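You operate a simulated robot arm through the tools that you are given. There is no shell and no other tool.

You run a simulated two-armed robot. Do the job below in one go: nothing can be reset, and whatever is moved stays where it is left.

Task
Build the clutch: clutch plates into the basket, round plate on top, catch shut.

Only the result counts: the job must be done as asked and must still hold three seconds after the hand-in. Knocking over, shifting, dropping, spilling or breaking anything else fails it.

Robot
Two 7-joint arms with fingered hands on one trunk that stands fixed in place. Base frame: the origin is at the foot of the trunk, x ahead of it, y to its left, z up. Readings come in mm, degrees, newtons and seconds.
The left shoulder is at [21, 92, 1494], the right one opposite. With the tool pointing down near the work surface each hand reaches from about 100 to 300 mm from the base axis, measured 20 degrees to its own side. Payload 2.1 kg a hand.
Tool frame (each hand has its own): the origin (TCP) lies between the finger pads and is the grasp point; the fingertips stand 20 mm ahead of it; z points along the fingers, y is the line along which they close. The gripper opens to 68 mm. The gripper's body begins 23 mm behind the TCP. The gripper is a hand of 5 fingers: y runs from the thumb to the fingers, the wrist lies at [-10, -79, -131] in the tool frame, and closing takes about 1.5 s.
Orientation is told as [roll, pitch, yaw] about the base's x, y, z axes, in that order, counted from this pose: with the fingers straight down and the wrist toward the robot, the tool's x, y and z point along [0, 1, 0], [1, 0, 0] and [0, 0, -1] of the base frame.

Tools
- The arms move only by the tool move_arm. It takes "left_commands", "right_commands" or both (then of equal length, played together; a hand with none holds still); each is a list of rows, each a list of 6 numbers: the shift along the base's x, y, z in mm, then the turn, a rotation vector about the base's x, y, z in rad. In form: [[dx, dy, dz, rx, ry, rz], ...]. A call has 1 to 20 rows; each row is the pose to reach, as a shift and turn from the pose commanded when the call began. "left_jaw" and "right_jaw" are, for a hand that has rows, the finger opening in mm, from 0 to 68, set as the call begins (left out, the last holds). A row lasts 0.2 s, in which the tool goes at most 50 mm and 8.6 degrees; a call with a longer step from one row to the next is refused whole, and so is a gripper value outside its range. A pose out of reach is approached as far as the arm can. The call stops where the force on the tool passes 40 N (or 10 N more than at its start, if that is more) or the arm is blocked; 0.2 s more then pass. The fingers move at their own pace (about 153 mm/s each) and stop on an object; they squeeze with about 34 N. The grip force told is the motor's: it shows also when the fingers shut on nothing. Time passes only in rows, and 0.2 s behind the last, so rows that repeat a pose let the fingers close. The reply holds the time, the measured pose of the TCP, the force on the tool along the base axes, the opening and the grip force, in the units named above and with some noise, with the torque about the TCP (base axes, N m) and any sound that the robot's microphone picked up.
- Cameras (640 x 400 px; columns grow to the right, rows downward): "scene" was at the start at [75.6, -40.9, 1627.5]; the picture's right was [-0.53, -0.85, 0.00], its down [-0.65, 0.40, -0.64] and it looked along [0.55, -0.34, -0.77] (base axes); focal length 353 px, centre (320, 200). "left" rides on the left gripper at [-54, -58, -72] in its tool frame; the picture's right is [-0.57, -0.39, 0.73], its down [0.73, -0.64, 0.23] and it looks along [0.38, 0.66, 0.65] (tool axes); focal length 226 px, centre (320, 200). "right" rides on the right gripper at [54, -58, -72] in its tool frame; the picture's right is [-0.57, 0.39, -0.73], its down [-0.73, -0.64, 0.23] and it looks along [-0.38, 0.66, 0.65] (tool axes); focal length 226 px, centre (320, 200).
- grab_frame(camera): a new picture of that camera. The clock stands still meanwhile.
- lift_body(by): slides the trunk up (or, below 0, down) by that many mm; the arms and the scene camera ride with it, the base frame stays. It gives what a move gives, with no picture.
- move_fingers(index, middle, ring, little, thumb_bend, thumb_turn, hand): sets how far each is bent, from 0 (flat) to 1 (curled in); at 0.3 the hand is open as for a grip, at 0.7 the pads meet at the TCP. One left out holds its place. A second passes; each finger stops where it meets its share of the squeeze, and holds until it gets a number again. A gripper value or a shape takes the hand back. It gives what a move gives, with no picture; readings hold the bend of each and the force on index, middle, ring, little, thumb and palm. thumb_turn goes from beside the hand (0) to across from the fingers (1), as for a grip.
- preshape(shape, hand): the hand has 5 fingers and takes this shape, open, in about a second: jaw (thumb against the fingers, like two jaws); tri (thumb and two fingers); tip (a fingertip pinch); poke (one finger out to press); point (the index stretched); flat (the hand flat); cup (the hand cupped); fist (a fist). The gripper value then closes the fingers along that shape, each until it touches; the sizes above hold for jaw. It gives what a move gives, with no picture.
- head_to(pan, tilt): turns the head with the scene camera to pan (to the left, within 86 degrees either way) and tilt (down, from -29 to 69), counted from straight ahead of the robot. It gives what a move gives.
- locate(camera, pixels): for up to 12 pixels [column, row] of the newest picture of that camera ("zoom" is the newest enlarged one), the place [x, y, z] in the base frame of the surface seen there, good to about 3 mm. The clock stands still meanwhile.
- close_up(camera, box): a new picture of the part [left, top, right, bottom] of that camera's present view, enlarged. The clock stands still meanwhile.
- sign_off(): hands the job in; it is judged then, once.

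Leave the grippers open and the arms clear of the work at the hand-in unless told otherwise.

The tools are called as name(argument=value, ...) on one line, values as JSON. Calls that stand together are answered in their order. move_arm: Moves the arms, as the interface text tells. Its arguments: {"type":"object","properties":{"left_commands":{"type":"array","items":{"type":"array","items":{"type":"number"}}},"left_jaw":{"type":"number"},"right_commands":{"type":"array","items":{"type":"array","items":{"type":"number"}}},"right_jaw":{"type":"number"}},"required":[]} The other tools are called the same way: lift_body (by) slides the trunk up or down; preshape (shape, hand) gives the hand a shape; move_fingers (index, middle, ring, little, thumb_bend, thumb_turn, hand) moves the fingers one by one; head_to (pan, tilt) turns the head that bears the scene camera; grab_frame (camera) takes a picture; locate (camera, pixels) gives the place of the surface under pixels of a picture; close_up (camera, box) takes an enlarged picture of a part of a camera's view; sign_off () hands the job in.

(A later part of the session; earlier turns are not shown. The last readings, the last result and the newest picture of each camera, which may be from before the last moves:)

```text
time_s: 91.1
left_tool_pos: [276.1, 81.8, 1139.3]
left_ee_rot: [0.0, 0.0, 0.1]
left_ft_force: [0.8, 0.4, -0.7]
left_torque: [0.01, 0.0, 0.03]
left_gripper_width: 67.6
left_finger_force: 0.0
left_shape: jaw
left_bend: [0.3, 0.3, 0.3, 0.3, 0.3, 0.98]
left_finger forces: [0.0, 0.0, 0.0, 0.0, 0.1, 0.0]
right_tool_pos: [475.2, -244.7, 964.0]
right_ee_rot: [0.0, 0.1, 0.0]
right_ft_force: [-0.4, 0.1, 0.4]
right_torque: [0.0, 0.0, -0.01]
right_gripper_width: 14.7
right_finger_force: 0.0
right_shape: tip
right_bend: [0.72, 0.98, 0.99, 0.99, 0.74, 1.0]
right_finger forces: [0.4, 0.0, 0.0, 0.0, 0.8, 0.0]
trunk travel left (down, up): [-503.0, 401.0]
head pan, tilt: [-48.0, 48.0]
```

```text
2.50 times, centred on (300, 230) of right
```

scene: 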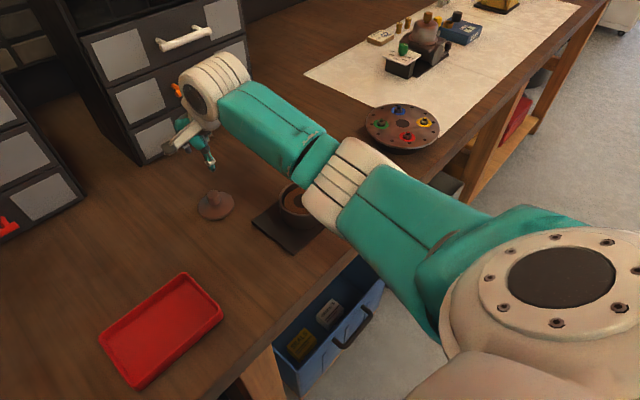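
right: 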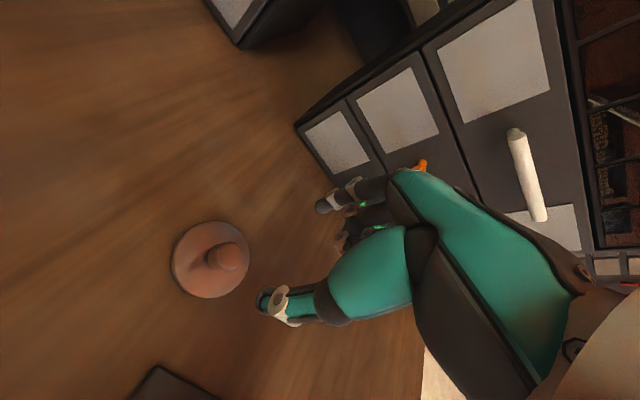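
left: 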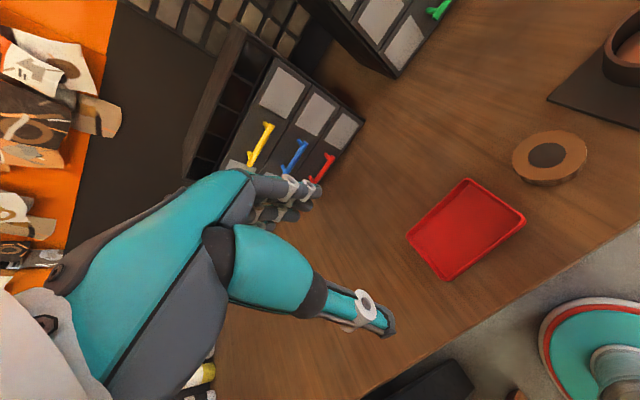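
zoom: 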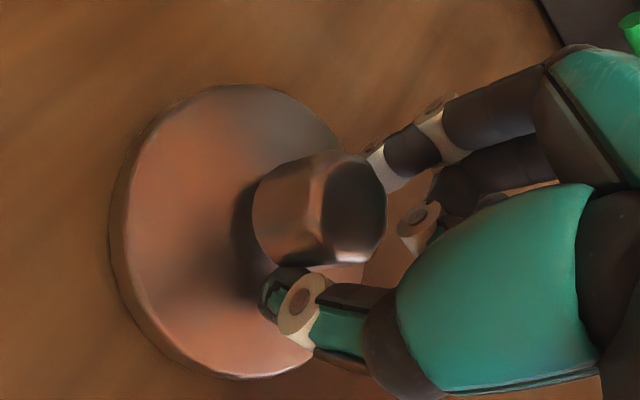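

Here the index passes behind the knob, so I shifted too far. In the previous try (hand about 5.5 mm back) the knob was firmly held by thumb, index and the middle knuckle, and it released cleanly. I'll open, return there, and this time test with a small lift.

move_arm(right_commands=[[0, 0, 0, 0, 0, 0], [0, 0, 0, 0, 0, 0], [0, 0, 0, 0, 0, 0], [0, 0, 0, 0, 0, 0], [0, 2, 0, 0, 0, 0], [0, 4.5, 0, 0, 0, 0], [0, 4.5, 0, 0, 0, 0]], right_jaw=50)

close_up(camera="right", box=[220, 150, 380, 310])

locate(camera="zoom", pixels=[[345, 200], [320, 190], [365, 190], [345, 170], [340, 240], [300, 160], [150, 200], [250, 100], [280, 340]])

```text
time_s: 92.7
left_tool_pos: [275.6, 81.7, 1139.8]
left_ee_rot: [0.0, 0.0, 0.1]
left_ft_force: [0.4, 1.5, 0.3]
left_torque: [0.02, 0.02, -0.03]
left_gripper_width: 67.4
left_finger_force: 0.0
left_shape: jaw
left_bend: [0.3, 0.3, 0.3, 0.3, 0.3, 0.98]
left_finger forces: [0.0, 0.0, 0.0, 0.0, 0.1, 0.0]
right_tool_pos: [474.5, -238.5, 963.1]
right_ee_rot: [0.0, 0.0, -0.1]
right_ft_force: [0.5, 0.5, 0.0]
right_torque: [0.0, 0.01, 0.01]
right_gripper_width: 49.9
right_finger_force: 0.1
right_shape: tip
right_bend: [0.28, 0.98, 0.99, 0.99, 0.57, 0.99]
right_finger forces: [0.0, 0.1, 0.0, 0.1, 0.0, 0.0]
trunk travel left (down, up): [-503.0, 401.0]
head pan, tilt: [-48.0, 48.0]
```

```text
2.50 times, centred on (300, 230) of right
```

zoom: 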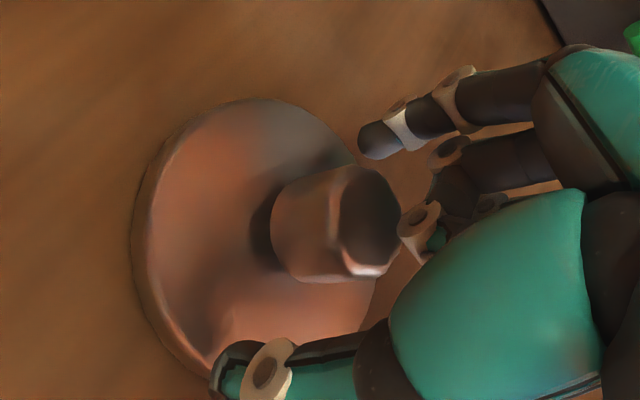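

```text
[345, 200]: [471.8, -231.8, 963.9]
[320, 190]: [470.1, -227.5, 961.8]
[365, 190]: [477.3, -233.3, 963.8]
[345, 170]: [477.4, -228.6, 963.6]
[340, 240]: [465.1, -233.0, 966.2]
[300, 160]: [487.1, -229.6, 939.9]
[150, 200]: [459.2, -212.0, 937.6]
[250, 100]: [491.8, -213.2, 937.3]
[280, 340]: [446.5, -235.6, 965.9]
```

The knob is now at about (473.5, -237). I'll shift +1.5 mm in y, close fully, and look.

move_arm(right_commands=[[-1, 1.5, 0, 0, 0, 0], [-1, 1.5, 0, 0, 0, 0], [-1, 1.5, 0, 0, 0, 0], [-1, 1.5, 0, 0, 0, 0], [-1, 1.5, 0, 0, 0, 0], [-1, 1.5, 0, 0, 0, 0]], right_jaw=14)

close_up(camera="right", box=[220, 150, 380, 310])

```text
time_s: 94.1
left_tool_pos: [274.9, 80.4, 1140.5]
left_ee_rot: [0.0, 0.0, 0.2]
left_ft_force: [0.5, -0.4, 0.0]
left_torque: [0.03, -0.01, -0.01]
left_gripper_width: 67.5
left_finger_force: 0.1
left_shape: jaw
left_bend: [0.3, 0.3, 0.3, 0.3, 0.3, 0.98]
left_finger forces: [0.0, 0.1, 0.0, 0.1, 0.1, 0.0]
right_tool_pos: [472.6, -238.6, 964.3]
right_ee_rot: [0.0, 0.0, 0.1]
right_ft_force: [-0.5, 0.1, 0.0]
right_torque: [0.0, -0.02, 0.01]
right_gripper_width: 14.9
right_finger_force: 0.1
right_shape: tip
right_bend: [0.72, 0.98, 0.99, 0.99, 0.74, 1.0]
right_finger forces: [1.3, 0.1, 0.0, 0.0, 0.9, 0.1]
trunk travel left (down, up): [-503.0, 401.0]
head pan, tilt: [-48.0, 48.0]
```

```text
2.50 times, centred on (300, 230) of right
```

zoom: 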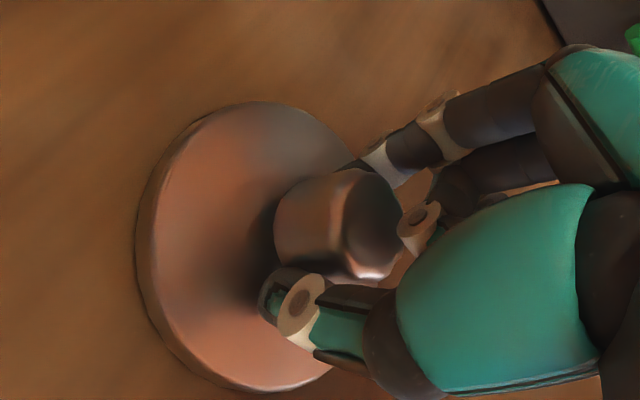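

The thumb touches the near side and the index the far side. Now the full squeeze.

move_arm(right_commands=[[0, 0, 0, 0, 0, 0], [0, 0, 0, 0, 0, 0], [0, 0, 0, 0, 0, 0], [0, 0, 0, 0, 0, 0]], right_jaw=4)

close_up(camera="right", box=[220, 150, 380, 310])

close_up(camera="scene", box=[170, 140, 270, 230])

```text
time_s: 95.1
left_tool_pos: [275.0, 81.4, 1140.0]
left_ee_rot: [-0.1, 0.0, 0.1]
left_ft_force: [0.3, -0.1, 0.3]
left_torque: [-0.01, -0.04, -0.02]
left_gripper_width: 68.0
left_finger_force: 0.2
left_shape: jaw
left_bend: [0.3, 0.3, 0.3, 0.3, 0.3, 0.98]
left_finger forces: [0.0, 0.1, 0.0, 0.0, 0.0, 0.1]
right_tool_pos: [474.1, -238.5, 964.8]
right_ee_rot: [-0.1, 0.0, 0.1]
right_ft_force: [-0.1, 0.6, 3.1]
right_torque: [-0.06, -0.05, 0.02]
right_gripper_width: 25.3
right_finger_force: 33.8
right_shape: tip
right_bend: [0.77, 0.99, 1.0, 1.0, 0.86, 0.99]
right_finger forces: [20.1, 9.2, 0.1, 0.1, 19.2, 0.1]
trunk travel left (down, up): [-503.0, 401.0]
head pan, tilt: [-48.0, 48.0]
```

```text
2.50 times, centred on (300, 230) of right
```

zoom: 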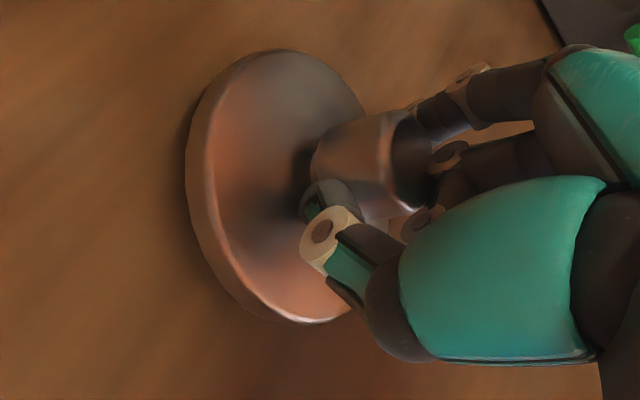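

```text
4.44 times, centred on (220, 185) of scene
```

zoom: 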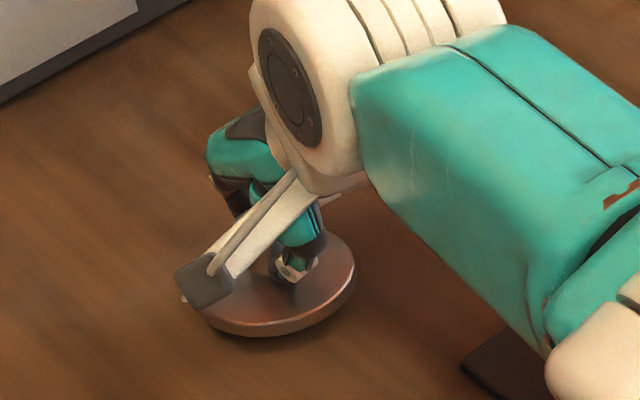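

It's a firm three-point hold: index 20, middle 9 and thumb 19 N. I'll test with a slow 15 mm lift.

move_arm(right_commands=[[0, 0, 2, 0, 0, 0], [0, 0, 5, 0, 0, 0], [0, 0, 9, 0, 0, 0], [0, 0, 15, 0, 0, 0], [0, 0, 15, 0, 0, 0]])

close_up(camera="right", box=[220, 150, 380, 310])

close_up(camera="scene", box=[170, 140, 270, 230])

```text
time_s: 96.3
left_tool_pos: [275.1, 81.2, 1139.2]
left_ee_rot: [0.1, 0.0, 0.1]
left_ft_force: [-0.3, 0.0, -0.5]
left_torque: [0.02, -0.01, -0.02]
left_gripper_width: 67.4
left_finger_force: 0.0
left_shape: jaw
left_bend: [0.3, 0.3, 0.3, 0.3, 0.3, 0.98]
left_finger forces: [0.0, 0.0, 0.0, 0.1, 0.1, 0.1]
right_tool_pos: [474.5, -239.0, 979.0]
right_ee_rot: [0.0, -0.1, 0.0]
right_ft_force: [0.1, 0.5, -2.8]
right_torque: [-0.02, 0.01, 0.01]
right_gripper_width: 24.8
right_finger_force: 34.3
right_shape: tip
right_bend: [0.77, 0.98, 1.0, 1.0, 0.87, 0.97]
right_finger forces: [20.4, 2.8, 0.0, 0.1, 19.6, 0.0]
trunk travel left (down, up): [-503.0, 401.0]
head pan, tilt: [-48.0, 48.0]
```

```text
2.50 times, centred on (300, 230) of right
```

zoom: 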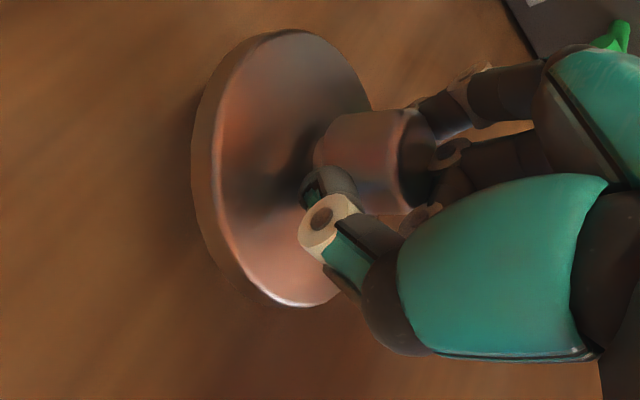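

```text
4.44 times, centred on (220, 185) of scene
```

zoom: 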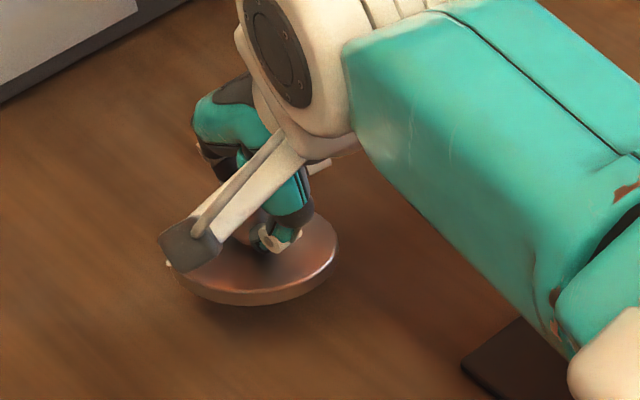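

The plate is lifted (2.8 N) and nearly level. I'll raise to about z 1045 and measure where the plate sits relative to the hand.

move_arm(right_commands=[[0, 0, 10, 0, 0, 0], [0, 0, 25, 0, 0, 0], [0, 0, 42, 0, 0, 0], [0, 0, 58, 0, 0, 0], [0, 0, 68, 0, 0, 0], [0, 0, 68, 0, 0, 0]])

close_up(camera="right", box=[220, 150, 380, 310])

locate(camera="zoom", pixels=[[250, 50], [220, 100], [215, 170], [230, 240], [260, 280], [300, 300], [330, 60], [360, 95], [280, 100], [270, 200], [300, 250], [330, 285]])

close_up(camera="scene", box=[160, 100, 260, 190])

locate(camera="zoom", pixels=[[215, 300], [250, 310], [300, 300], [330, 270], [200, 290], [280, 290], [320, 250], [240, 290]])

```text
time_s: 97.7
left_tool_pos: [276.6, 81.2, 1139.2]
left_ee_rot: [0.0, 0.0, 0.2]
left_ft_force: [0.4, 0.6, 0.6]
left_torque: [0.02, 0.0, 0.01]
left_gripper_width: 67.7
left_finger_force: 0.0
left_shape: jaw
left_bend: [0.3, 0.3, 0.3, 0.3, 0.3, 0.98]
left_finger forces: [0.1, 0.1, 0.0, 0.0, 0.1, 0.0]
right_tool_pos: [472.7, -237.3, 1047.1]
right_ee_rot: [0.0, 0.1, 0.0]
right_ft_force: [-0.1, 0.8, -1.4]
right_torque: [-0.05, 0.02, -0.02]
right_gripper_width: 24.9
right_finger_force: 33.7
right_shape: tip
right_bend: [0.77, 0.98, 1.0, 1.0, 0.87, 0.97]
right_finger forces: [20.4, 2.2, 0.1, 0.0, 19.9, 0.0]
trunk travel left (down, up): [-503.0, 401.0]
head pan, tilt: [-48.0, 48.0]
```

```text
2.50 times, centred on (300, 230) of right
```

zoom: 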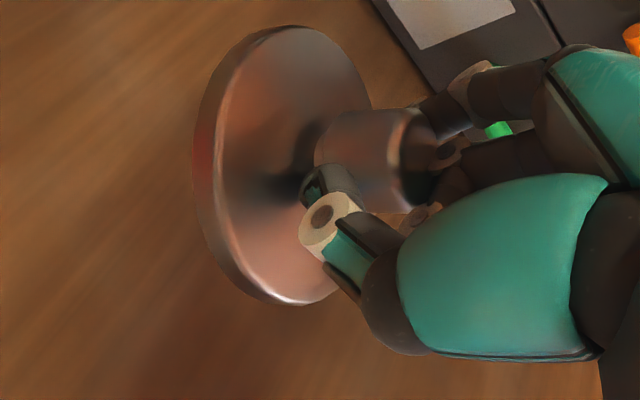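

```text
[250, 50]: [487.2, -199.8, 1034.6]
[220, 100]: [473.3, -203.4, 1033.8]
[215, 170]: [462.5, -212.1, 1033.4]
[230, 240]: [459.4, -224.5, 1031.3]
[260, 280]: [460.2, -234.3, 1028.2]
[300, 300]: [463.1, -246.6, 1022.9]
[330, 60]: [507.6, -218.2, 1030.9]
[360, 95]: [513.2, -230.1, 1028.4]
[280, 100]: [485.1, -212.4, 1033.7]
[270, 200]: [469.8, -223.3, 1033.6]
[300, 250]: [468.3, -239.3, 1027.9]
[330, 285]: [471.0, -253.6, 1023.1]
```

```text
4.44 times, centred on (210, 145) of scene
```

zoom: 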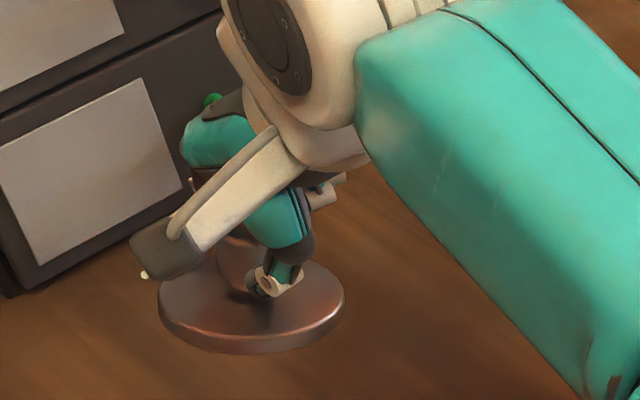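

```text
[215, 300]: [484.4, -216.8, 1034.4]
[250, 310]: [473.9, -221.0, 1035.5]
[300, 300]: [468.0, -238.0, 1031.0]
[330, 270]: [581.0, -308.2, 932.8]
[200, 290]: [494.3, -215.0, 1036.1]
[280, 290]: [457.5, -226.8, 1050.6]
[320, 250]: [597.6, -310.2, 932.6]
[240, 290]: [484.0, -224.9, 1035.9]
```

The plate is tilted about 14 degrees (its -y side low) and its centre is offset about (+12, +8) mm from the TCP. I'll level it by tilting the hand -0.22 rad about x, and carry it toward the basket at this height.

move_arm(right_commands=[[0, 0, 0, -0.07, 0, 0], [0, 0, 5, -0.14, 0, 0], [-8, -6, 10, -0.22, 0, 0], [-26, -20, 10, -0.22, 0, 0], [-48, -36, 10, -0.22, 0, 0], [-70, -52, 10, -0.22, 0, 0], [-92, -68, 10, -0.22, 0, 0], [-112, -82, 10, -0.22, 0, 0], [-126, -92, 10, -0.22, 0, 0], [-132, -97, 10, -0.22, 0, 0], [-132, -97, 10, -0.22, 0, 0]])

close_up(camera="right", box=[180, 120, 400, 320])

close_up(camera="scene", box=[240, 100, 380, 230])

```text
time_s: 100.1
left_tool_pos: [275.1, 81.3, 1139.7]
left_ee_rot: [0.0, 0.0, 0.1]
left_ft_force: [-0.1, 0.3, -0.3]
left_torque: [0.02, 0.01, 0.0]
left_gripper_width: 67.6
left_finger_force: 0.1
left_shape: jaw
left_bend: [0.3, 0.3, 0.3, 0.3, 0.3, 0.98]
left_finger forces: [0.0, 0.0, 0.0, 0.0, 0.1, 0.1]
right_tool_pos: [342.0, -335.0, 1058.3]
right_ee_rot: [-12.6, 0.0, 0.1]
right_ft_force: [-0.9, 1.0, -1.3]
right_torque: [0.01, -0.01, -0.03]
right_gripper_width: 25.3
right_finger_force: 33.9
right_shape: tip
right_bend: [0.77, 0.98, 1.0, 1.0, 0.88, 0.96]
right_finger forces: [20.5, 0.8, 0.0, 0.0, 20.3, 0.1]
trunk travel left (down, up): [-503.0, 401.0]
head pan, tilt: [-48.0, 48.0]
```

```text
2.00 times, centred on (290, 220) of right
```

zoom: 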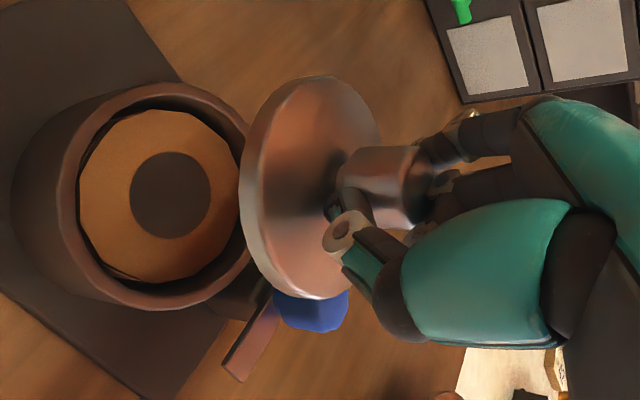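

```text
3.08 times, centred on (310, 165) of scene
```

zoom: 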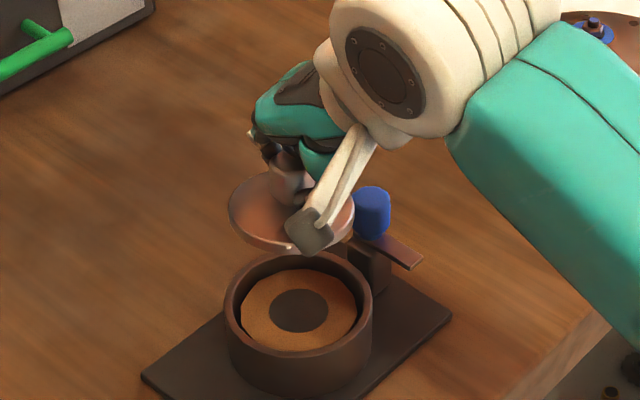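

I'll measure the disc's plane and centre now.

locate(camera="zoom", pixels=[[235, 205], [245, 185], [255, 235], [285, 243], [350, 215], [345, 195], [260, 210], [330, 185], [240, 225], [275, 235]])

close_up(camera="right", box=[180, 120, 400, 320])

locate(camera="zoom", pixels=[[300, 90], [270, 120], [258, 170], [262, 220], [285, 270], [315, 292], [345, 285], [340, 85], [370, 115], [378, 140], [300, 150], [300, 230]])

```text
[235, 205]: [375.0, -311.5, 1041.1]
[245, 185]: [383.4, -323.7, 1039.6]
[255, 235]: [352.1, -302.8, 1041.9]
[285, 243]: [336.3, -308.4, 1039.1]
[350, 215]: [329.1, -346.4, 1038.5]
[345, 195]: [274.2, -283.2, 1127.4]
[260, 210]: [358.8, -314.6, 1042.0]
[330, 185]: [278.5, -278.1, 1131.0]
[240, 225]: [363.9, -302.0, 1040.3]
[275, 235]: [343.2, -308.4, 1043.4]
```

```text
2.00 times, centred on (290, 220) of right
```

zoom: 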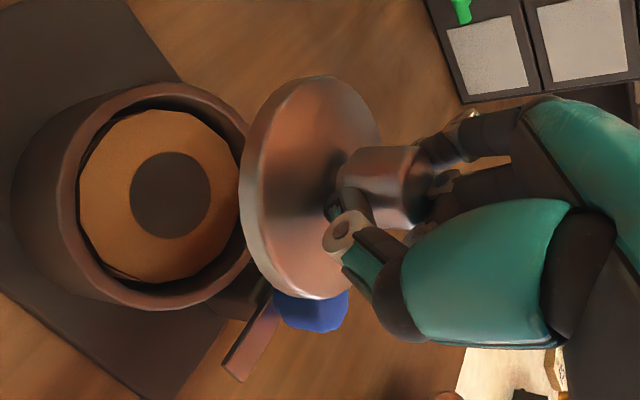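

```text
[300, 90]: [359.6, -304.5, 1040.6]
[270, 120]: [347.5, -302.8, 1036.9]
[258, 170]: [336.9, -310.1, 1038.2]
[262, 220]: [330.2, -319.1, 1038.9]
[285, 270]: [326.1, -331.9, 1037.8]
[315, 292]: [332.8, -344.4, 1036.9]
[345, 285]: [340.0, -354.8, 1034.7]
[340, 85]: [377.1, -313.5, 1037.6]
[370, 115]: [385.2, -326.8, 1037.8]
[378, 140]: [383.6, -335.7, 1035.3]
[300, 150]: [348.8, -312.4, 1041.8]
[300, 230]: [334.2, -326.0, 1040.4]
```

The plate is nearly level, centred at about (356, -331) and 2.5 mm off the basket centre. I'll correct by (-2.5, +1) and lower 48 mm to just above the rim.

move_arm(right_commands=[[-2.5, 1, -12, 0, 0, 0], [-2.5, 1, -26, 0, 0, 0], [-2.5, 1, -38, 0, 0, 0], [-2.5, 1, -48, 0, 0, 0], [-2.5, 1, -48, 0, 0, 0]])

close_up(camera="right", box=[180, 120, 400, 320])

close_up(camera="scene", box=[260, 130, 360, 230])

```text
time_s: 101.3
left_tool_pos: [276.2, 81.1, 1139.9]
left_ee_rot: [0.1, 0.0, 0.1]
left_ft_force: [0.5, -0.1, -0.3]
left_torque: [0.0, -0.02, 0.04]
left_gripper_width: 68.0
left_finger_force: 0.0
left_shape: jaw
left_bend: [0.3, 0.3, 0.3, 0.3, 0.3, 0.98]
left_finger forces: [0.0, 0.1, 0.0, 0.0, 0.0, 0.0]
right_tool_pos: [339.7, -334.2, 1008.5]
right_ee_rot: [-12.5, 0.0, 0.0]
right_ft_force: [-0.1, 0.3, -0.7]
right_torque: [0.0, 0.03, -0.02]
right_gripper_width: 25.2
right_finger_force: 34.2
right_shape: tip
right_bend: [0.77, 0.98, 1.0, 1.0, 0.88, 0.96]
right_finger forces: [20.6, 0.6, 0.0, 0.0, 20.6, 0.0]
trunk travel left (down, up): [-503.0, 401.0]
head pan, tilt: [-48.0, 48.0]
```

```text
2.00 times, centred on (290, 220) of right
```

zoom: 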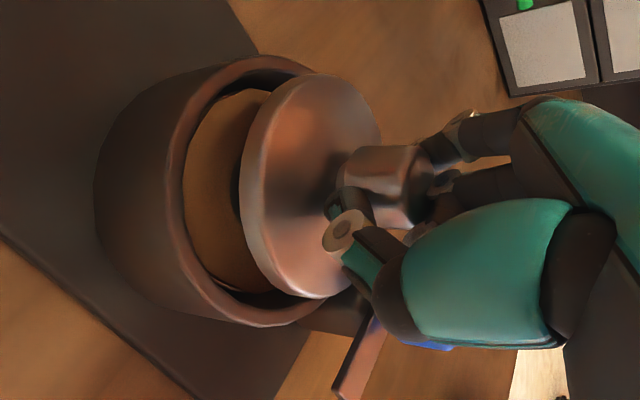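

```text
4.00 times, centred on (310, 180) of scene
```

zoom: 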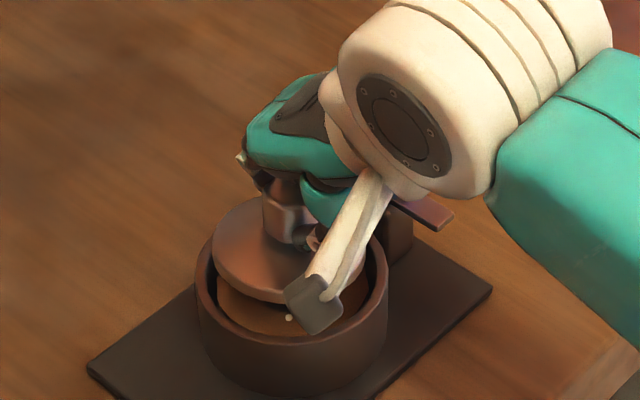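

locate(camera="zoom", pixels=[[216, 245], [222, 270], [240, 290], [270, 302], [225, 225], [250, 203], [202, 280], [215, 315], [260, 340], [300, 345], [385, 290], [385, 265]])

close_up(camera="right", box=[180, 120, 400, 320])

locate(camera="zoom", pixels=[[300, 88], [272, 120], [260, 170], [265, 220], [285, 265], [315, 292], [340, 88], [372, 120], [190, 110], [170, 180], [185, 260], [240, 315]])

```text
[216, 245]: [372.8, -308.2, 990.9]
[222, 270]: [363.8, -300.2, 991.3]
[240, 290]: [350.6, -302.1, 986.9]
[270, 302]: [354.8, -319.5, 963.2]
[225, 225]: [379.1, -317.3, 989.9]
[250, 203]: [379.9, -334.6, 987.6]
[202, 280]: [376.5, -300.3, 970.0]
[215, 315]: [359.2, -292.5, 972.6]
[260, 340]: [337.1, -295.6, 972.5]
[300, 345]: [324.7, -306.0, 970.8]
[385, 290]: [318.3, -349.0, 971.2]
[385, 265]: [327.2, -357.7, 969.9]
```

```text
2.00 times, centred on (290, 220) of right
```

zoom: 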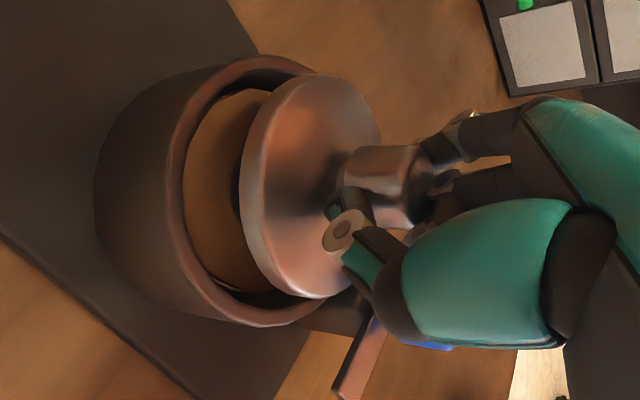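

```text
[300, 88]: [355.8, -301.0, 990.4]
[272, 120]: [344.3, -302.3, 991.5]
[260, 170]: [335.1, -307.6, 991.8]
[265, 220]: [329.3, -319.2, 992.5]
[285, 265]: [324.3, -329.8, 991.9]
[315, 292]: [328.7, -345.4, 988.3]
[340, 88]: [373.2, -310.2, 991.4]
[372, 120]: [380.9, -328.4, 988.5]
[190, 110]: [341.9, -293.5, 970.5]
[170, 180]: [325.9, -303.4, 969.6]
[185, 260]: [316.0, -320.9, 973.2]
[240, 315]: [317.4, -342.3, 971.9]
```

The disc centre is at (353, -330), right on the basket axis. I'll lower 14 mm, entering the bore.

move_arm(right_commands=[[0, 0, -4, 0, 0, 0], [0, 0, -8, 0, 0, 0], [0, 0, -11, 0, 0, 0], [0, 0, -14, 0, 0, 0], [0, 0, -14, 0, 0, 0]])

close_up(camera="scene", box=[260, 130, 360, 230])

close_up(camera="right", box=[180, 120, 400, 320])

```text
time_s: 102.5
left_tool_pos: [276.1, 81.0, 1140.0]
left_ee_rot: [0.1, 0.0, 0.0]
left_ft_force: [-0.2, -1.1, -0.4]
left_torque: [0.0, 0.01, -0.03]
left_gripper_width: 67.7
left_finger_force: 0.1
left_shape: jaw
left_bend: [0.3, 0.3, 0.3, 0.3, 0.3, 0.98]
left_finger forces: [0.1, 0.0, 0.0, 0.0, 0.1, 0.0]
right_tool_pos: [339.2, -334.0, 995.0]
right_ee_rot: [-12.7, 0.0, 0.1]
right_ft_force: [1.5, -0.2, -0.6]
right_torque: [-0.01, 0.02, 0.01]
right_gripper_width: 25.2
right_finger_force: 33.6
right_shape: tip
right_bend: [0.77, 0.98, 1.0, 1.0, 0.88, 0.96]
right_finger forces: [20.7, 0.6, 0.0, 0.0, 20.6, 0.0]
trunk travel left (down, up): [-503.0, 401.0]
head pan, tilt: [-48.0, 48.0]
```

```text
4.00 times, centred on (310, 180) of scene
```

zoom: 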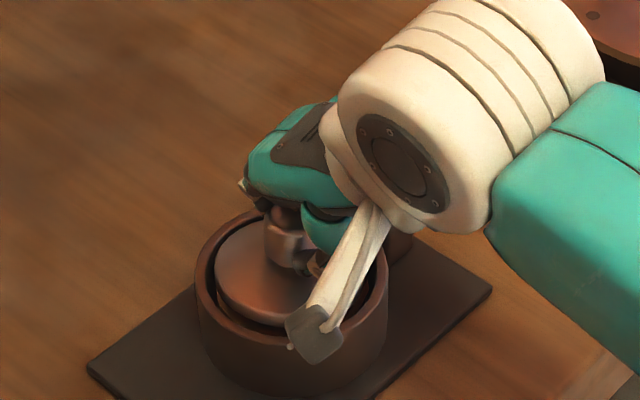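

```text
2.00 times, centred on (290, 220) of right
```

zoom: 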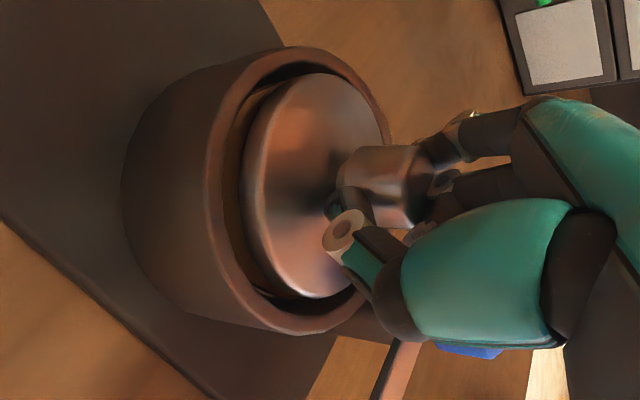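

The disc is in the bore without contact. I'll lower the remaining few mm, 1 mm at a time, until a light touch.

move_arm(right_commands=[[0, 0, -1, 0, 0, 0], [0, 0, -2, 0, 0, 0], [0, 0, -3, 0, 0, 0], [0, 0, -4, 0, 0, 0]])

close_up(camera="right", box=[180, 120, 400, 320])

```text
time_s: 103.5
left_tool_pos: [274.9, 81.5, 1141.0]
left_ee_rot: [0.1, 0.1, 0.1]
left_ft_force: [-0.7, 0.6, 0.2]
left_torque: [-0.02, 0.01, -0.01]
left_gripper_width: 67.6
left_finger_force: 0.0
left_shape: jaw
left_bend: [0.3, 0.3, 0.3, 0.3, 0.3, 0.98]
left_finger forces: [0.0, 0.0, 0.0, 0.1, 0.0, 0.1]
right_tool_pos: [339.5, -332.5, 990.8]
right_ee_rot: [-12.6, 0.1, 0.1]
right_ft_force: [0.7, 0.6, 2.3]
right_torque: [-0.04, -0.07, -0.01]
right_gripper_width: 25.3
right_finger_force: 34.2
right_shape: tip
right_bend: [0.77, 0.98, 1.0, 1.0, 0.88, 0.96]
right_finger forces: [20.3, 4.4, 0.1, 0.0, 20.7, 0.1]
trunk travel left (down, up): [-503.0, 401.0]
head pan, tilt: [-48.0, 48.0]
```

```text
2.00 times, centred on (290, 220) of right
```

zoom: 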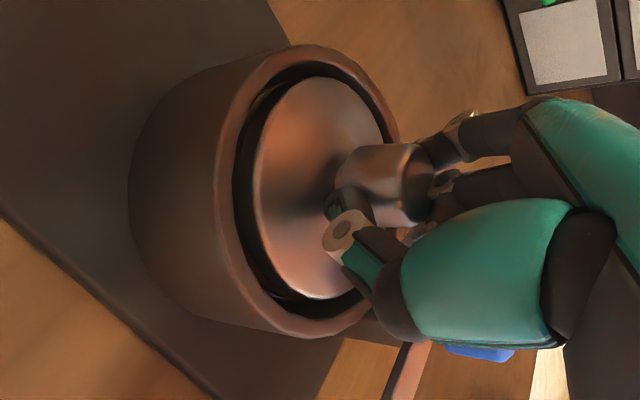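

The plate has touched down on the stack (2.3 N). I'll release in a controlled way: open the thumb first, then the index.

move_fingers(hand="right", thumb_bend=0.45)

close_up(camera="right", box=[180, 120, 400, 320])

```text
time_s: 104.5
left_tool_pos: [278.0, 82.0, 1140.5]
left_ee_rot: [0.1, 0.1, 0.1]
left_ft_force: [0.7, -0.4, 0.5]
left_torque: [0.0, 0.0, 0.0]
left_gripper_width: 67.8
left_finger_force: 0.0
left_shape: jaw
left_bend: [0.3, 0.3, 0.3, 0.3, 0.3, 0.98]
left_finger forces: [0.1, 0.0, 0.0, 0.0, 0.1, 0.1]
right_tool_pos: [340.2, -333.4, 990.0]
right_ee_rot: [-12.7, 0.2, 0.1]
right_ft_force: [17.0, -3.5, 5.5]
right_torque: [-0.06, -0.24, -0.01]
right_gripper_width: 29.4
right_finger_force: 9.3
right_shape: fingers
right_bend: [0.79, 0.98, 1.0, 1.0, 0.45, 1.0]
right_finger forces: [14.5, 4.0, 0.0, 0.0, 0.1, 0.0]
trunk travel left (down, up): [-503.0, 401.0]
head pan, tilt: [-48.0, 48.0]
```

```text
2.00 times, centred on (290, 220) of right
```

zoom: 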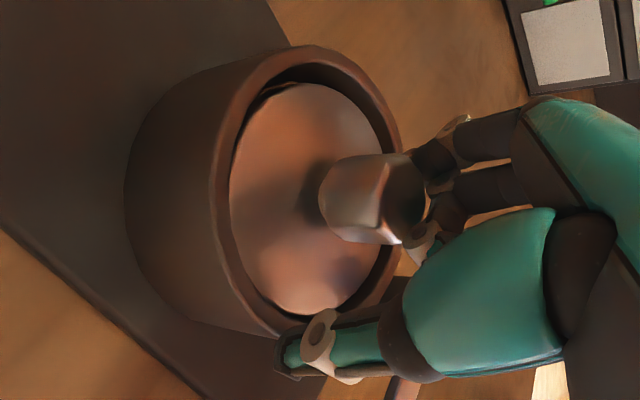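

The thumb is free, and the index pushes the disc lightly to the wall. Now opening the index.

move_fingers(hand="right", index=0.3, thumb_bend=0.4)

close_up(camera="right", box=[180, 120, 400, 320])

close_up(camera="scene", box=[260, 130, 360, 230])

```text
time_s: 105.5
left_tool_pos: [275.6, 81.2, 1139.6]
left_ee_rot: [0.1, 0.0, 0.1]
left_ft_force: [-0.7, 0.0, 0.6]
left_torque: [0.04, -0.02, -0.02]
left_gripper_width: 67.5
left_finger_force: 0.1
left_shape: jaw
left_bend: [0.3, 0.3, 0.3, 0.3, 0.3, 0.98]
left_finger forces: [0.0, 0.1, 0.1, 0.0, 0.1, 0.0]
right_tool_pos: [338.7, -333.5, 990.9]
right_ee_rot: [-12.6, 0.1, 0.0]
right_ft_force: [0.2, -0.3, -0.3]
right_torque: [0.03, 0.03, 0.02]
right_gripper_width: 53.3
right_finger_force: 0.0
right_shape: fingers
right_bend: [0.3, 0.98, 1.0, 1.0, 0.4, 1.0]
right_finger forces: [0.1, 0.1, 0.0, 0.0, 0.0, 0.1]
trunk travel left (down, up): [-503.0, 401.0]
head pan, tilt: [-48.0, 48.0]
```

```text
2.00 times, centred on (290, 220) of right
```

zoom: 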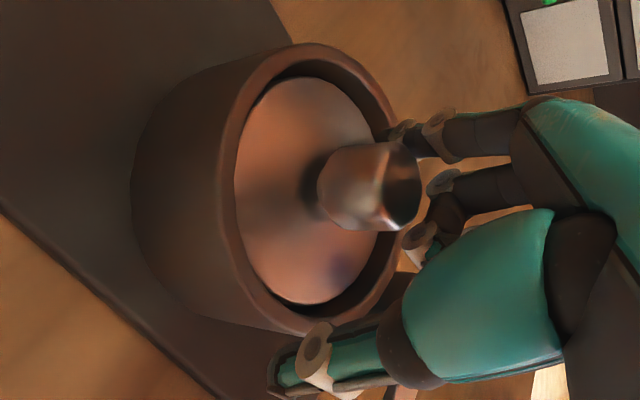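

```text
4.00 times, centred on (310, 180) of scene
```

zoom: 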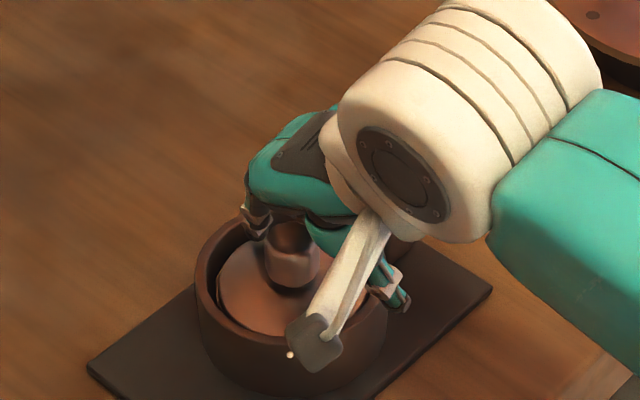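

All finger forces are zero and the plate rests on the stack. I'll rise straight up, then level the hand.

move_arm(right_commands=[[0, 0, 4, 0, 0, 0], [0, 0, 10, 0, 0, 0], [0, 0, 20, 0, 0, 0], [0, 0, 35, 0, 0, 0], [0, 0, 60, 0, 0, 0], [0, 0, 90, 0, 0, 0], [0, 0, 110, 0.1, 0, 0], [0, 0, 110, 0.22, 0, 0], [0, 0, 110, 0.22, 0, 0]])

close_up(camera="scene", box=[265, 150, 355, 230])

locate(camera="zoom", pixels=[[290, 170], [310, 180], [220, 240], [250, 270], [330, 280], [380, 240], [350, 210], [200, 270], [300, 330], [400, 260], [270, 200], [300, 305]])

```text
time_s: 107.5
left_tool_pos: [275.4, 80.9, 1139.7]
left_ee_rot: [0.0, 0.0, 0.2]
left_ft_force: [-0.1, 0.1, -0.5]
left_torque: [0.01, 0.0, -0.03]
left_gripper_width: 67.8
left_finger_force: 0.1
left_shape: jaw
left_bend: [0.3, 0.3, 0.3, 0.3, 0.3, 0.98]
left_finger forces: [0.0, 0.0, 0.0, 0.0, 0.1, 0.0]
right_tool_pos: [339.1, -332.8, 1100.4]
right_ee_rot: [0.1, -0.1, 0.1]
right_ft_force: [-0.5, 0.4, -0.1]
right_torque: [-0.02, 0.04, 0.02]
right_gripper_width: 53.6
right_finger_force: 0.1
right_shape: fingers
right_bend: [0.3, 0.98, 1.0, 1.0, 0.4, 1.0]
right_finger forces: [0.0, 0.0, 0.0, 0.1, 0.0, 0.1]
trunk travel left (down, up): [-503.0, 401.0]
head pan, tilt: [-48.0, 48.0]
```

```text
5.00 times, centred on (310, 190) of scene
```

zoom: 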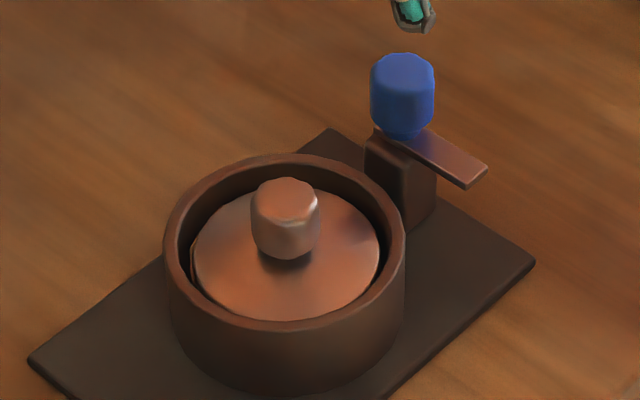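

```text
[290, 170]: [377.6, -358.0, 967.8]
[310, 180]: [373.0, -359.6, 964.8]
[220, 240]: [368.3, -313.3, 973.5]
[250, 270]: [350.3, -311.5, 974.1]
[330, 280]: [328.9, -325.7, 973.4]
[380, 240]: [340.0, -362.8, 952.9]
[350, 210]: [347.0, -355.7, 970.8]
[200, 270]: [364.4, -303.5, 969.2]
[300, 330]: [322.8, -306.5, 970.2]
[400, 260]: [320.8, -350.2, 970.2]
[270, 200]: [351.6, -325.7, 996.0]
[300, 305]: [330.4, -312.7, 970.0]
```

The plate is in, with its top at about z 971–974. I'll take a finer look at its flatness and position before closing the catch.

close_up(camera="scene", box=[282, 176, 332, 226])

locate(camera="zoom", pixels=[[130, 210], [150, 260], [210, 300], [300, 310], [380, 290], [440, 230], [430, 180], [380, 120], [180, 160], [250, 250], [350, 220], [300, 280]])

close_up(camera="right", box=[130, 180, 290, 330])

```text
8.00 times, centred on (307, 201) of scene
```

zoom: 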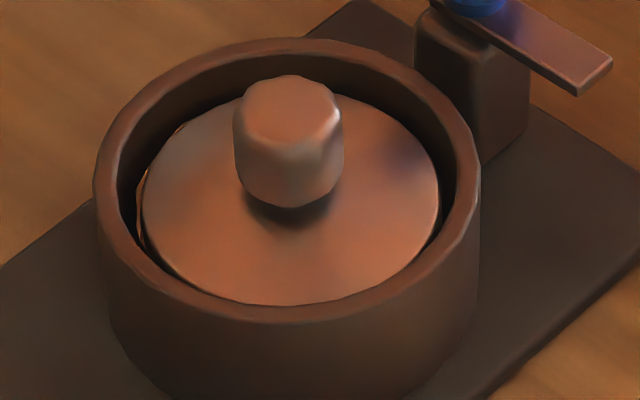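

```text
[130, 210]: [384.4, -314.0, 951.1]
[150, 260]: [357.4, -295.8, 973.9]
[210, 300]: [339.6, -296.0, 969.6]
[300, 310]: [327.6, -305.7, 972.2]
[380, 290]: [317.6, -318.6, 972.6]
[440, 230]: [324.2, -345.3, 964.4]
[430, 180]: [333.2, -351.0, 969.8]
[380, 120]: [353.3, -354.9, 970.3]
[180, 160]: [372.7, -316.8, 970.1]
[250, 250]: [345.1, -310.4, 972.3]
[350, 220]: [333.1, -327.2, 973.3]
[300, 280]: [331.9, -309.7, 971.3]
```

```text
2.67 times, centred on (210, 255) of right
```

zoom: 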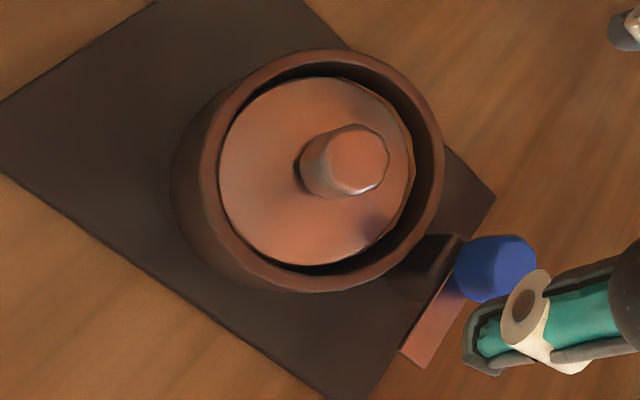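

The plate is flat at z≈971.5, but it sits shifted toward +y/-x in the bore, which would leave little overlap under the catch. I'll measure how far.

locate(camera="zoom", pixels=[[355, 158], [330, 160], [380, 155], [225, 160], [240, 105], [290, 85], [345, 85], [405, 150], [395, 210], [350, 250], [290, 260], [235, 220]])

preshape(hand="right", shape="poke")

grab_frame(camera="right")

close_up(camera="scene", box=[260, 70, 380, 190])

```text
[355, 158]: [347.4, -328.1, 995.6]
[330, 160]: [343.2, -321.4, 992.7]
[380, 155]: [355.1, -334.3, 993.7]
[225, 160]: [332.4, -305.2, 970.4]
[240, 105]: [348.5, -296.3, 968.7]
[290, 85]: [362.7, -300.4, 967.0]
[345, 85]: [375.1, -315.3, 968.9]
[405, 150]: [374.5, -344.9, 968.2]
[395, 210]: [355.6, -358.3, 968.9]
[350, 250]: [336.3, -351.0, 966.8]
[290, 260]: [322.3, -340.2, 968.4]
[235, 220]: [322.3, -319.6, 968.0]
```

```text
time_s: 108.4
left_tool_pos: [275.8, 81.5, 1139.7]
left_ee_rot: [0.1, -0.1, 0.3]
left_ft_force: [-0.7, 0.4, 1.0]
left_torque: [0.02, -0.02, -0.02]
left_gripper_width: 67.6
left_finger_force: 0.1
left_shape: jaw
left_bend: [0.3, 0.3, 0.3, 0.3, 0.3, 0.98]
left_finger forces: [0.0, 0.1, 0.0, 0.1, 0.0, 0.0]
right_tool_pos: [340.0, -334.5, 1101.2]
right_ee_rot: [-0.1, -0.1, 0.1]
right_ft_force: [-0.4, 0.0, 0.1]
right_torque: [0.02, 0.0, -0.01]
right_gripper_width: 0.0
right_finger_force: 0.2
right_shape: poke
right_bend: [0.7, 0.7, 0.99, 0.99, 1.0, 1.0]
right_finger forces: [0.0, 0.0, 0.0, 0.1, 0.0, 0.0]
trunk travel left (down, up): [-503.0, 401.0]
head pan, tilt: [-48.0, 48.0]
```

```text
taken
```

right: 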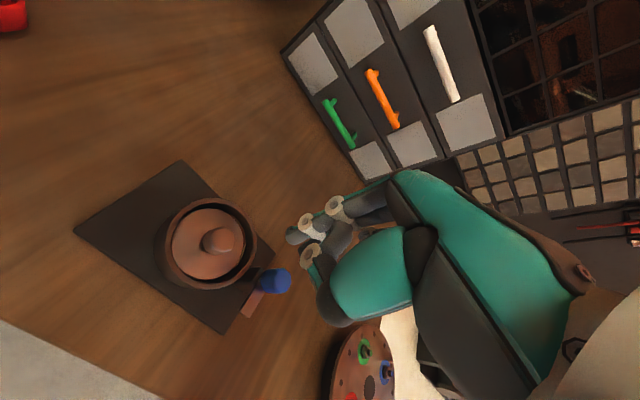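

```text
3.33 times, centred on (320, 130) of scene
```

zoom: 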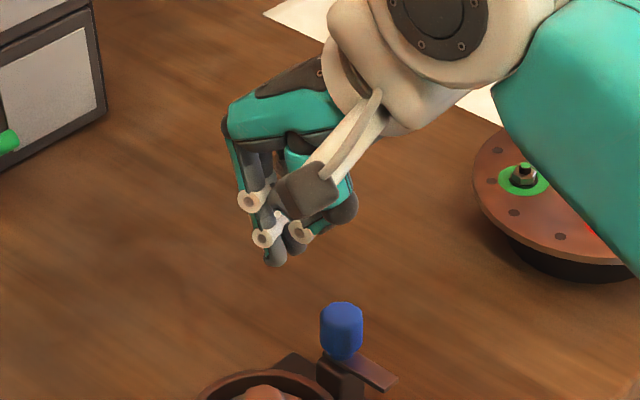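

The disc centre is about (349.5, -328), offset (-4, +2) from the axis. I'll nudge its knob toward -y with the poke shape from the +y side. First I go beside the knob at (346, -280), still high.

move_arm(right_commands=[[2, 18, 0, 0, 0, 0], [4, 36, -10, 0, 0, 0], [6, 54, -30, 0, 0, 0], [6, 54, -60, 0, 0, 0], [6, 54, -85, 0, 0, 0], [6, 54, -85, 0, 0, 0]])

grab_frame(camera="right")

close_up(camera="scene", box=[240, 120, 360, 230])

```text
time_s: 109.8
left_tool_pos: [275.4, 81.3, 1140.0]
left_ee_rot: [0.0, 0.0, 0.1]
left_ft_force: [0.1, -0.4, -0.3]
left_torque: [0.0, 0.01, 0.01]
left_gripper_width: 68.0
left_finger_force: 0.1
left_shape: jaw
left_bend: [0.3, 0.3, 0.3, 0.3, 0.3, 0.98]
left_finger forces: [0.0, 0.0, 0.0, 0.0, 0.0, 0.1]
right_tool_pos: [344.5, -280.0, 1018.0]
right_ee_rot: [0.0, -0.1, 0.2]
right_ft_force: [0.2, 0.6, 0.5]
right_torque: [-0.01, -0.01, -0.04]
right_gripper_width: 0.0
right_finger_force: 0.0
right_shape: poke
right_bend: [0.7, 0.7, 0.99, 0.99, 1.0, 1.0]
right_finger forces: [0.1, 0.0, 0.0, 0.1, 0.0, 0.0]
trunk travel left (down, up): [-503.0, 401.0]
head pan, tilt: [-48.0, 48.0]
```

```text
taken
```

right: 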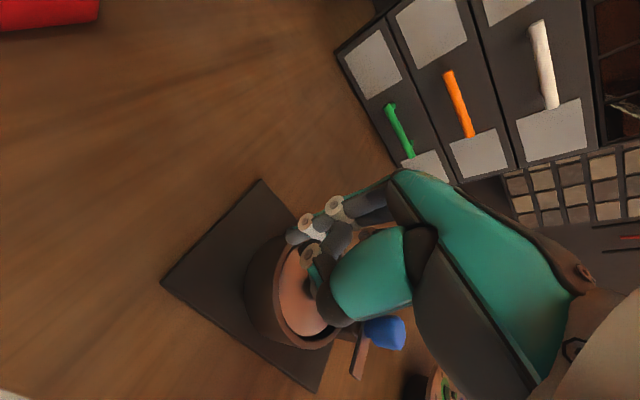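

```text
3.64 times, centred on (300, 175) of scene
```

zoom: 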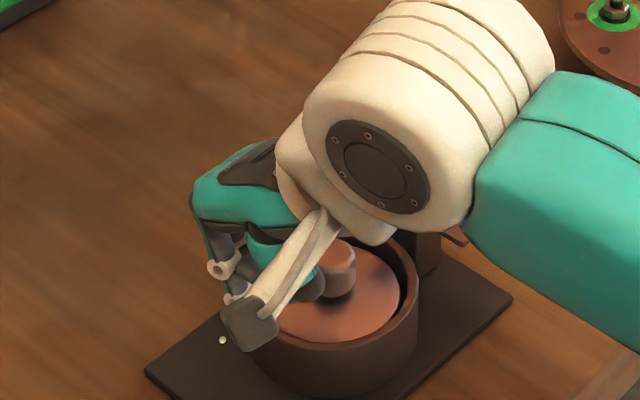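

The fingertips are beside the knob. I'll descend in small steps to about z 997 and check for contact.

move_arm(right_commands=[[0, 0, -5, 0, 0, 0], [0, 0, -10, 0, 0, 0], [0, 0, -15, 0, 0, 0], [0, 0, -19, 0, 0, 0], [0, 0, -19, 0, 0, 0]])

close_up(camera="right", box=[220, 160, 400, 320])

close_up(camera="scene", box=[240, 120, 360, 230])

```text
time_s: 111.0
left_tool_pos: [275.2, 81.8, 1140.1]
left_ee_rot: [0.0, 0.1, 0.1]
left_ft_force: [0.0, 0.9, -0.1]
left_torque: [-0.03, 0.03, -0.03]
left_gripper_width: 67.6
left_finger_force: 0.1
left_shape: jaw
left_bend: [0.3, 0.3, 0.3, 0.3, 0.3, 0.98]
left_finger forces: [0.1, 0.1, 0.0, 0.1, 0.0, 0.0]
right_tool_pos: [345.4, -280.8, 996.4]
right_ee_rot: [0.0, 0.1, 0.0]
right_ft_force: [-0.1, -0.1, 0.9]
right_torque: [-0.02, -0.04, -0.01]
right_gripper_width: 0.0
right_finger_force: 0.0
right_shape: poke
right_bend: [0.7, 0.7, 0.99, 0.99, 1.0, 1.0]
right_finger forces: [0.0, 0.0, 0.0, 0.0, 0.0, 0.0]
trunk travel left (down, up): [-503.0, 401.0]
head pan, tilt: [-48.0, 48.0]
```

```text
2.50 times, centred on (310, 240) of right
```

zoom: 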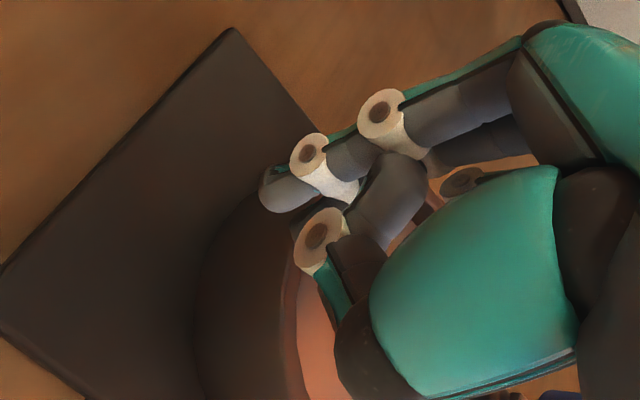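

```text
3.64 times, centred on (300, 175) of scene
```

zoom: 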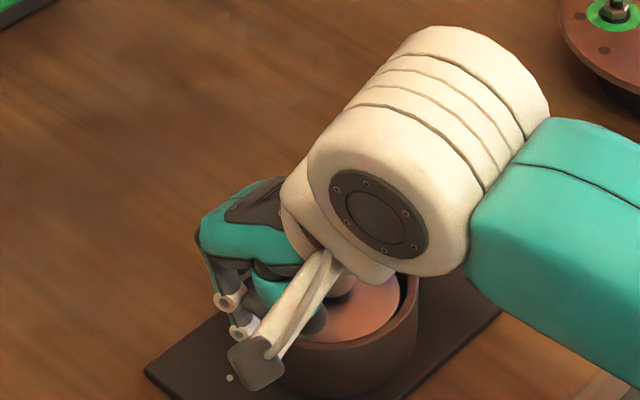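

There's no contact yet. I'll push toward -y in 2 mm steps, reading the force.

move_arm(right_commands=[[0, -2, 0, 0, 0, 0], [0, -4, 0, 0, 0, 0], [0, -6, 0, 0, 0, 0], [0, -8, 0, 0, 0, 0]])

close_up(camera="right", box=[220, 160, 400, 320])

```text
time_s: 112.0
left_tool_pos: [276.3, 82.8, 1139.8]
left_ee_rot: [0.1, 0.0, 0.1]
left_ft_force: [-0.1, 0.2, -0.4]
left_torque: [-0.03, -0.01, 0.03]
left_gripper_width: 67.8
left_finger_force: 0.1
left_shape: jaw
left_bend: [0.3, 0.3, 0.3, 0.3, 0.3, 0.98]
left_finger forces: [0.0, 0.0, 0.0, 0.0, 0.0, 0.0]
right_tool_pos: [345.5, -289.0, 997.2]
right_ee_rot: [0.1, 0.0, 0.1]
right_ft_force: [0.6, 0.5, -0.1]
right_torque: [-0.01, -0.01, -0.04]
right_gripper_width: 0.0
right_finger_force: 0.0
right_shape: poke
right_bend: [0.7, 0.7, 0.99, 0.99, 1.0, 1.0]
right_finger forces: [0.0, 0.0, 0.0, 0.0, 0.1, 0.1]
trunk travel left (down, up): [-503.0, 401.0]
head pan, tilt: [-48.0, 48.0]
```

```text
2.50 times, centred on (310, 240) of right
```

zoom: 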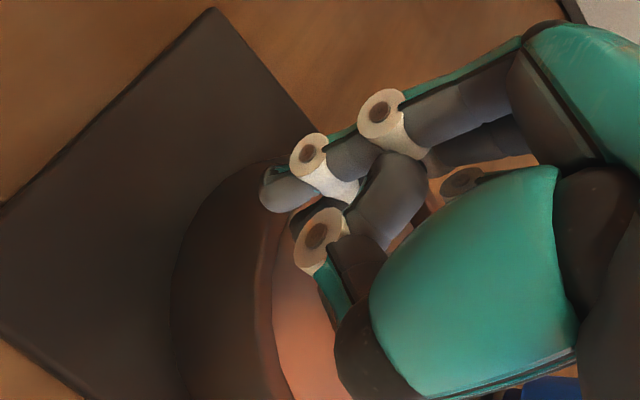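

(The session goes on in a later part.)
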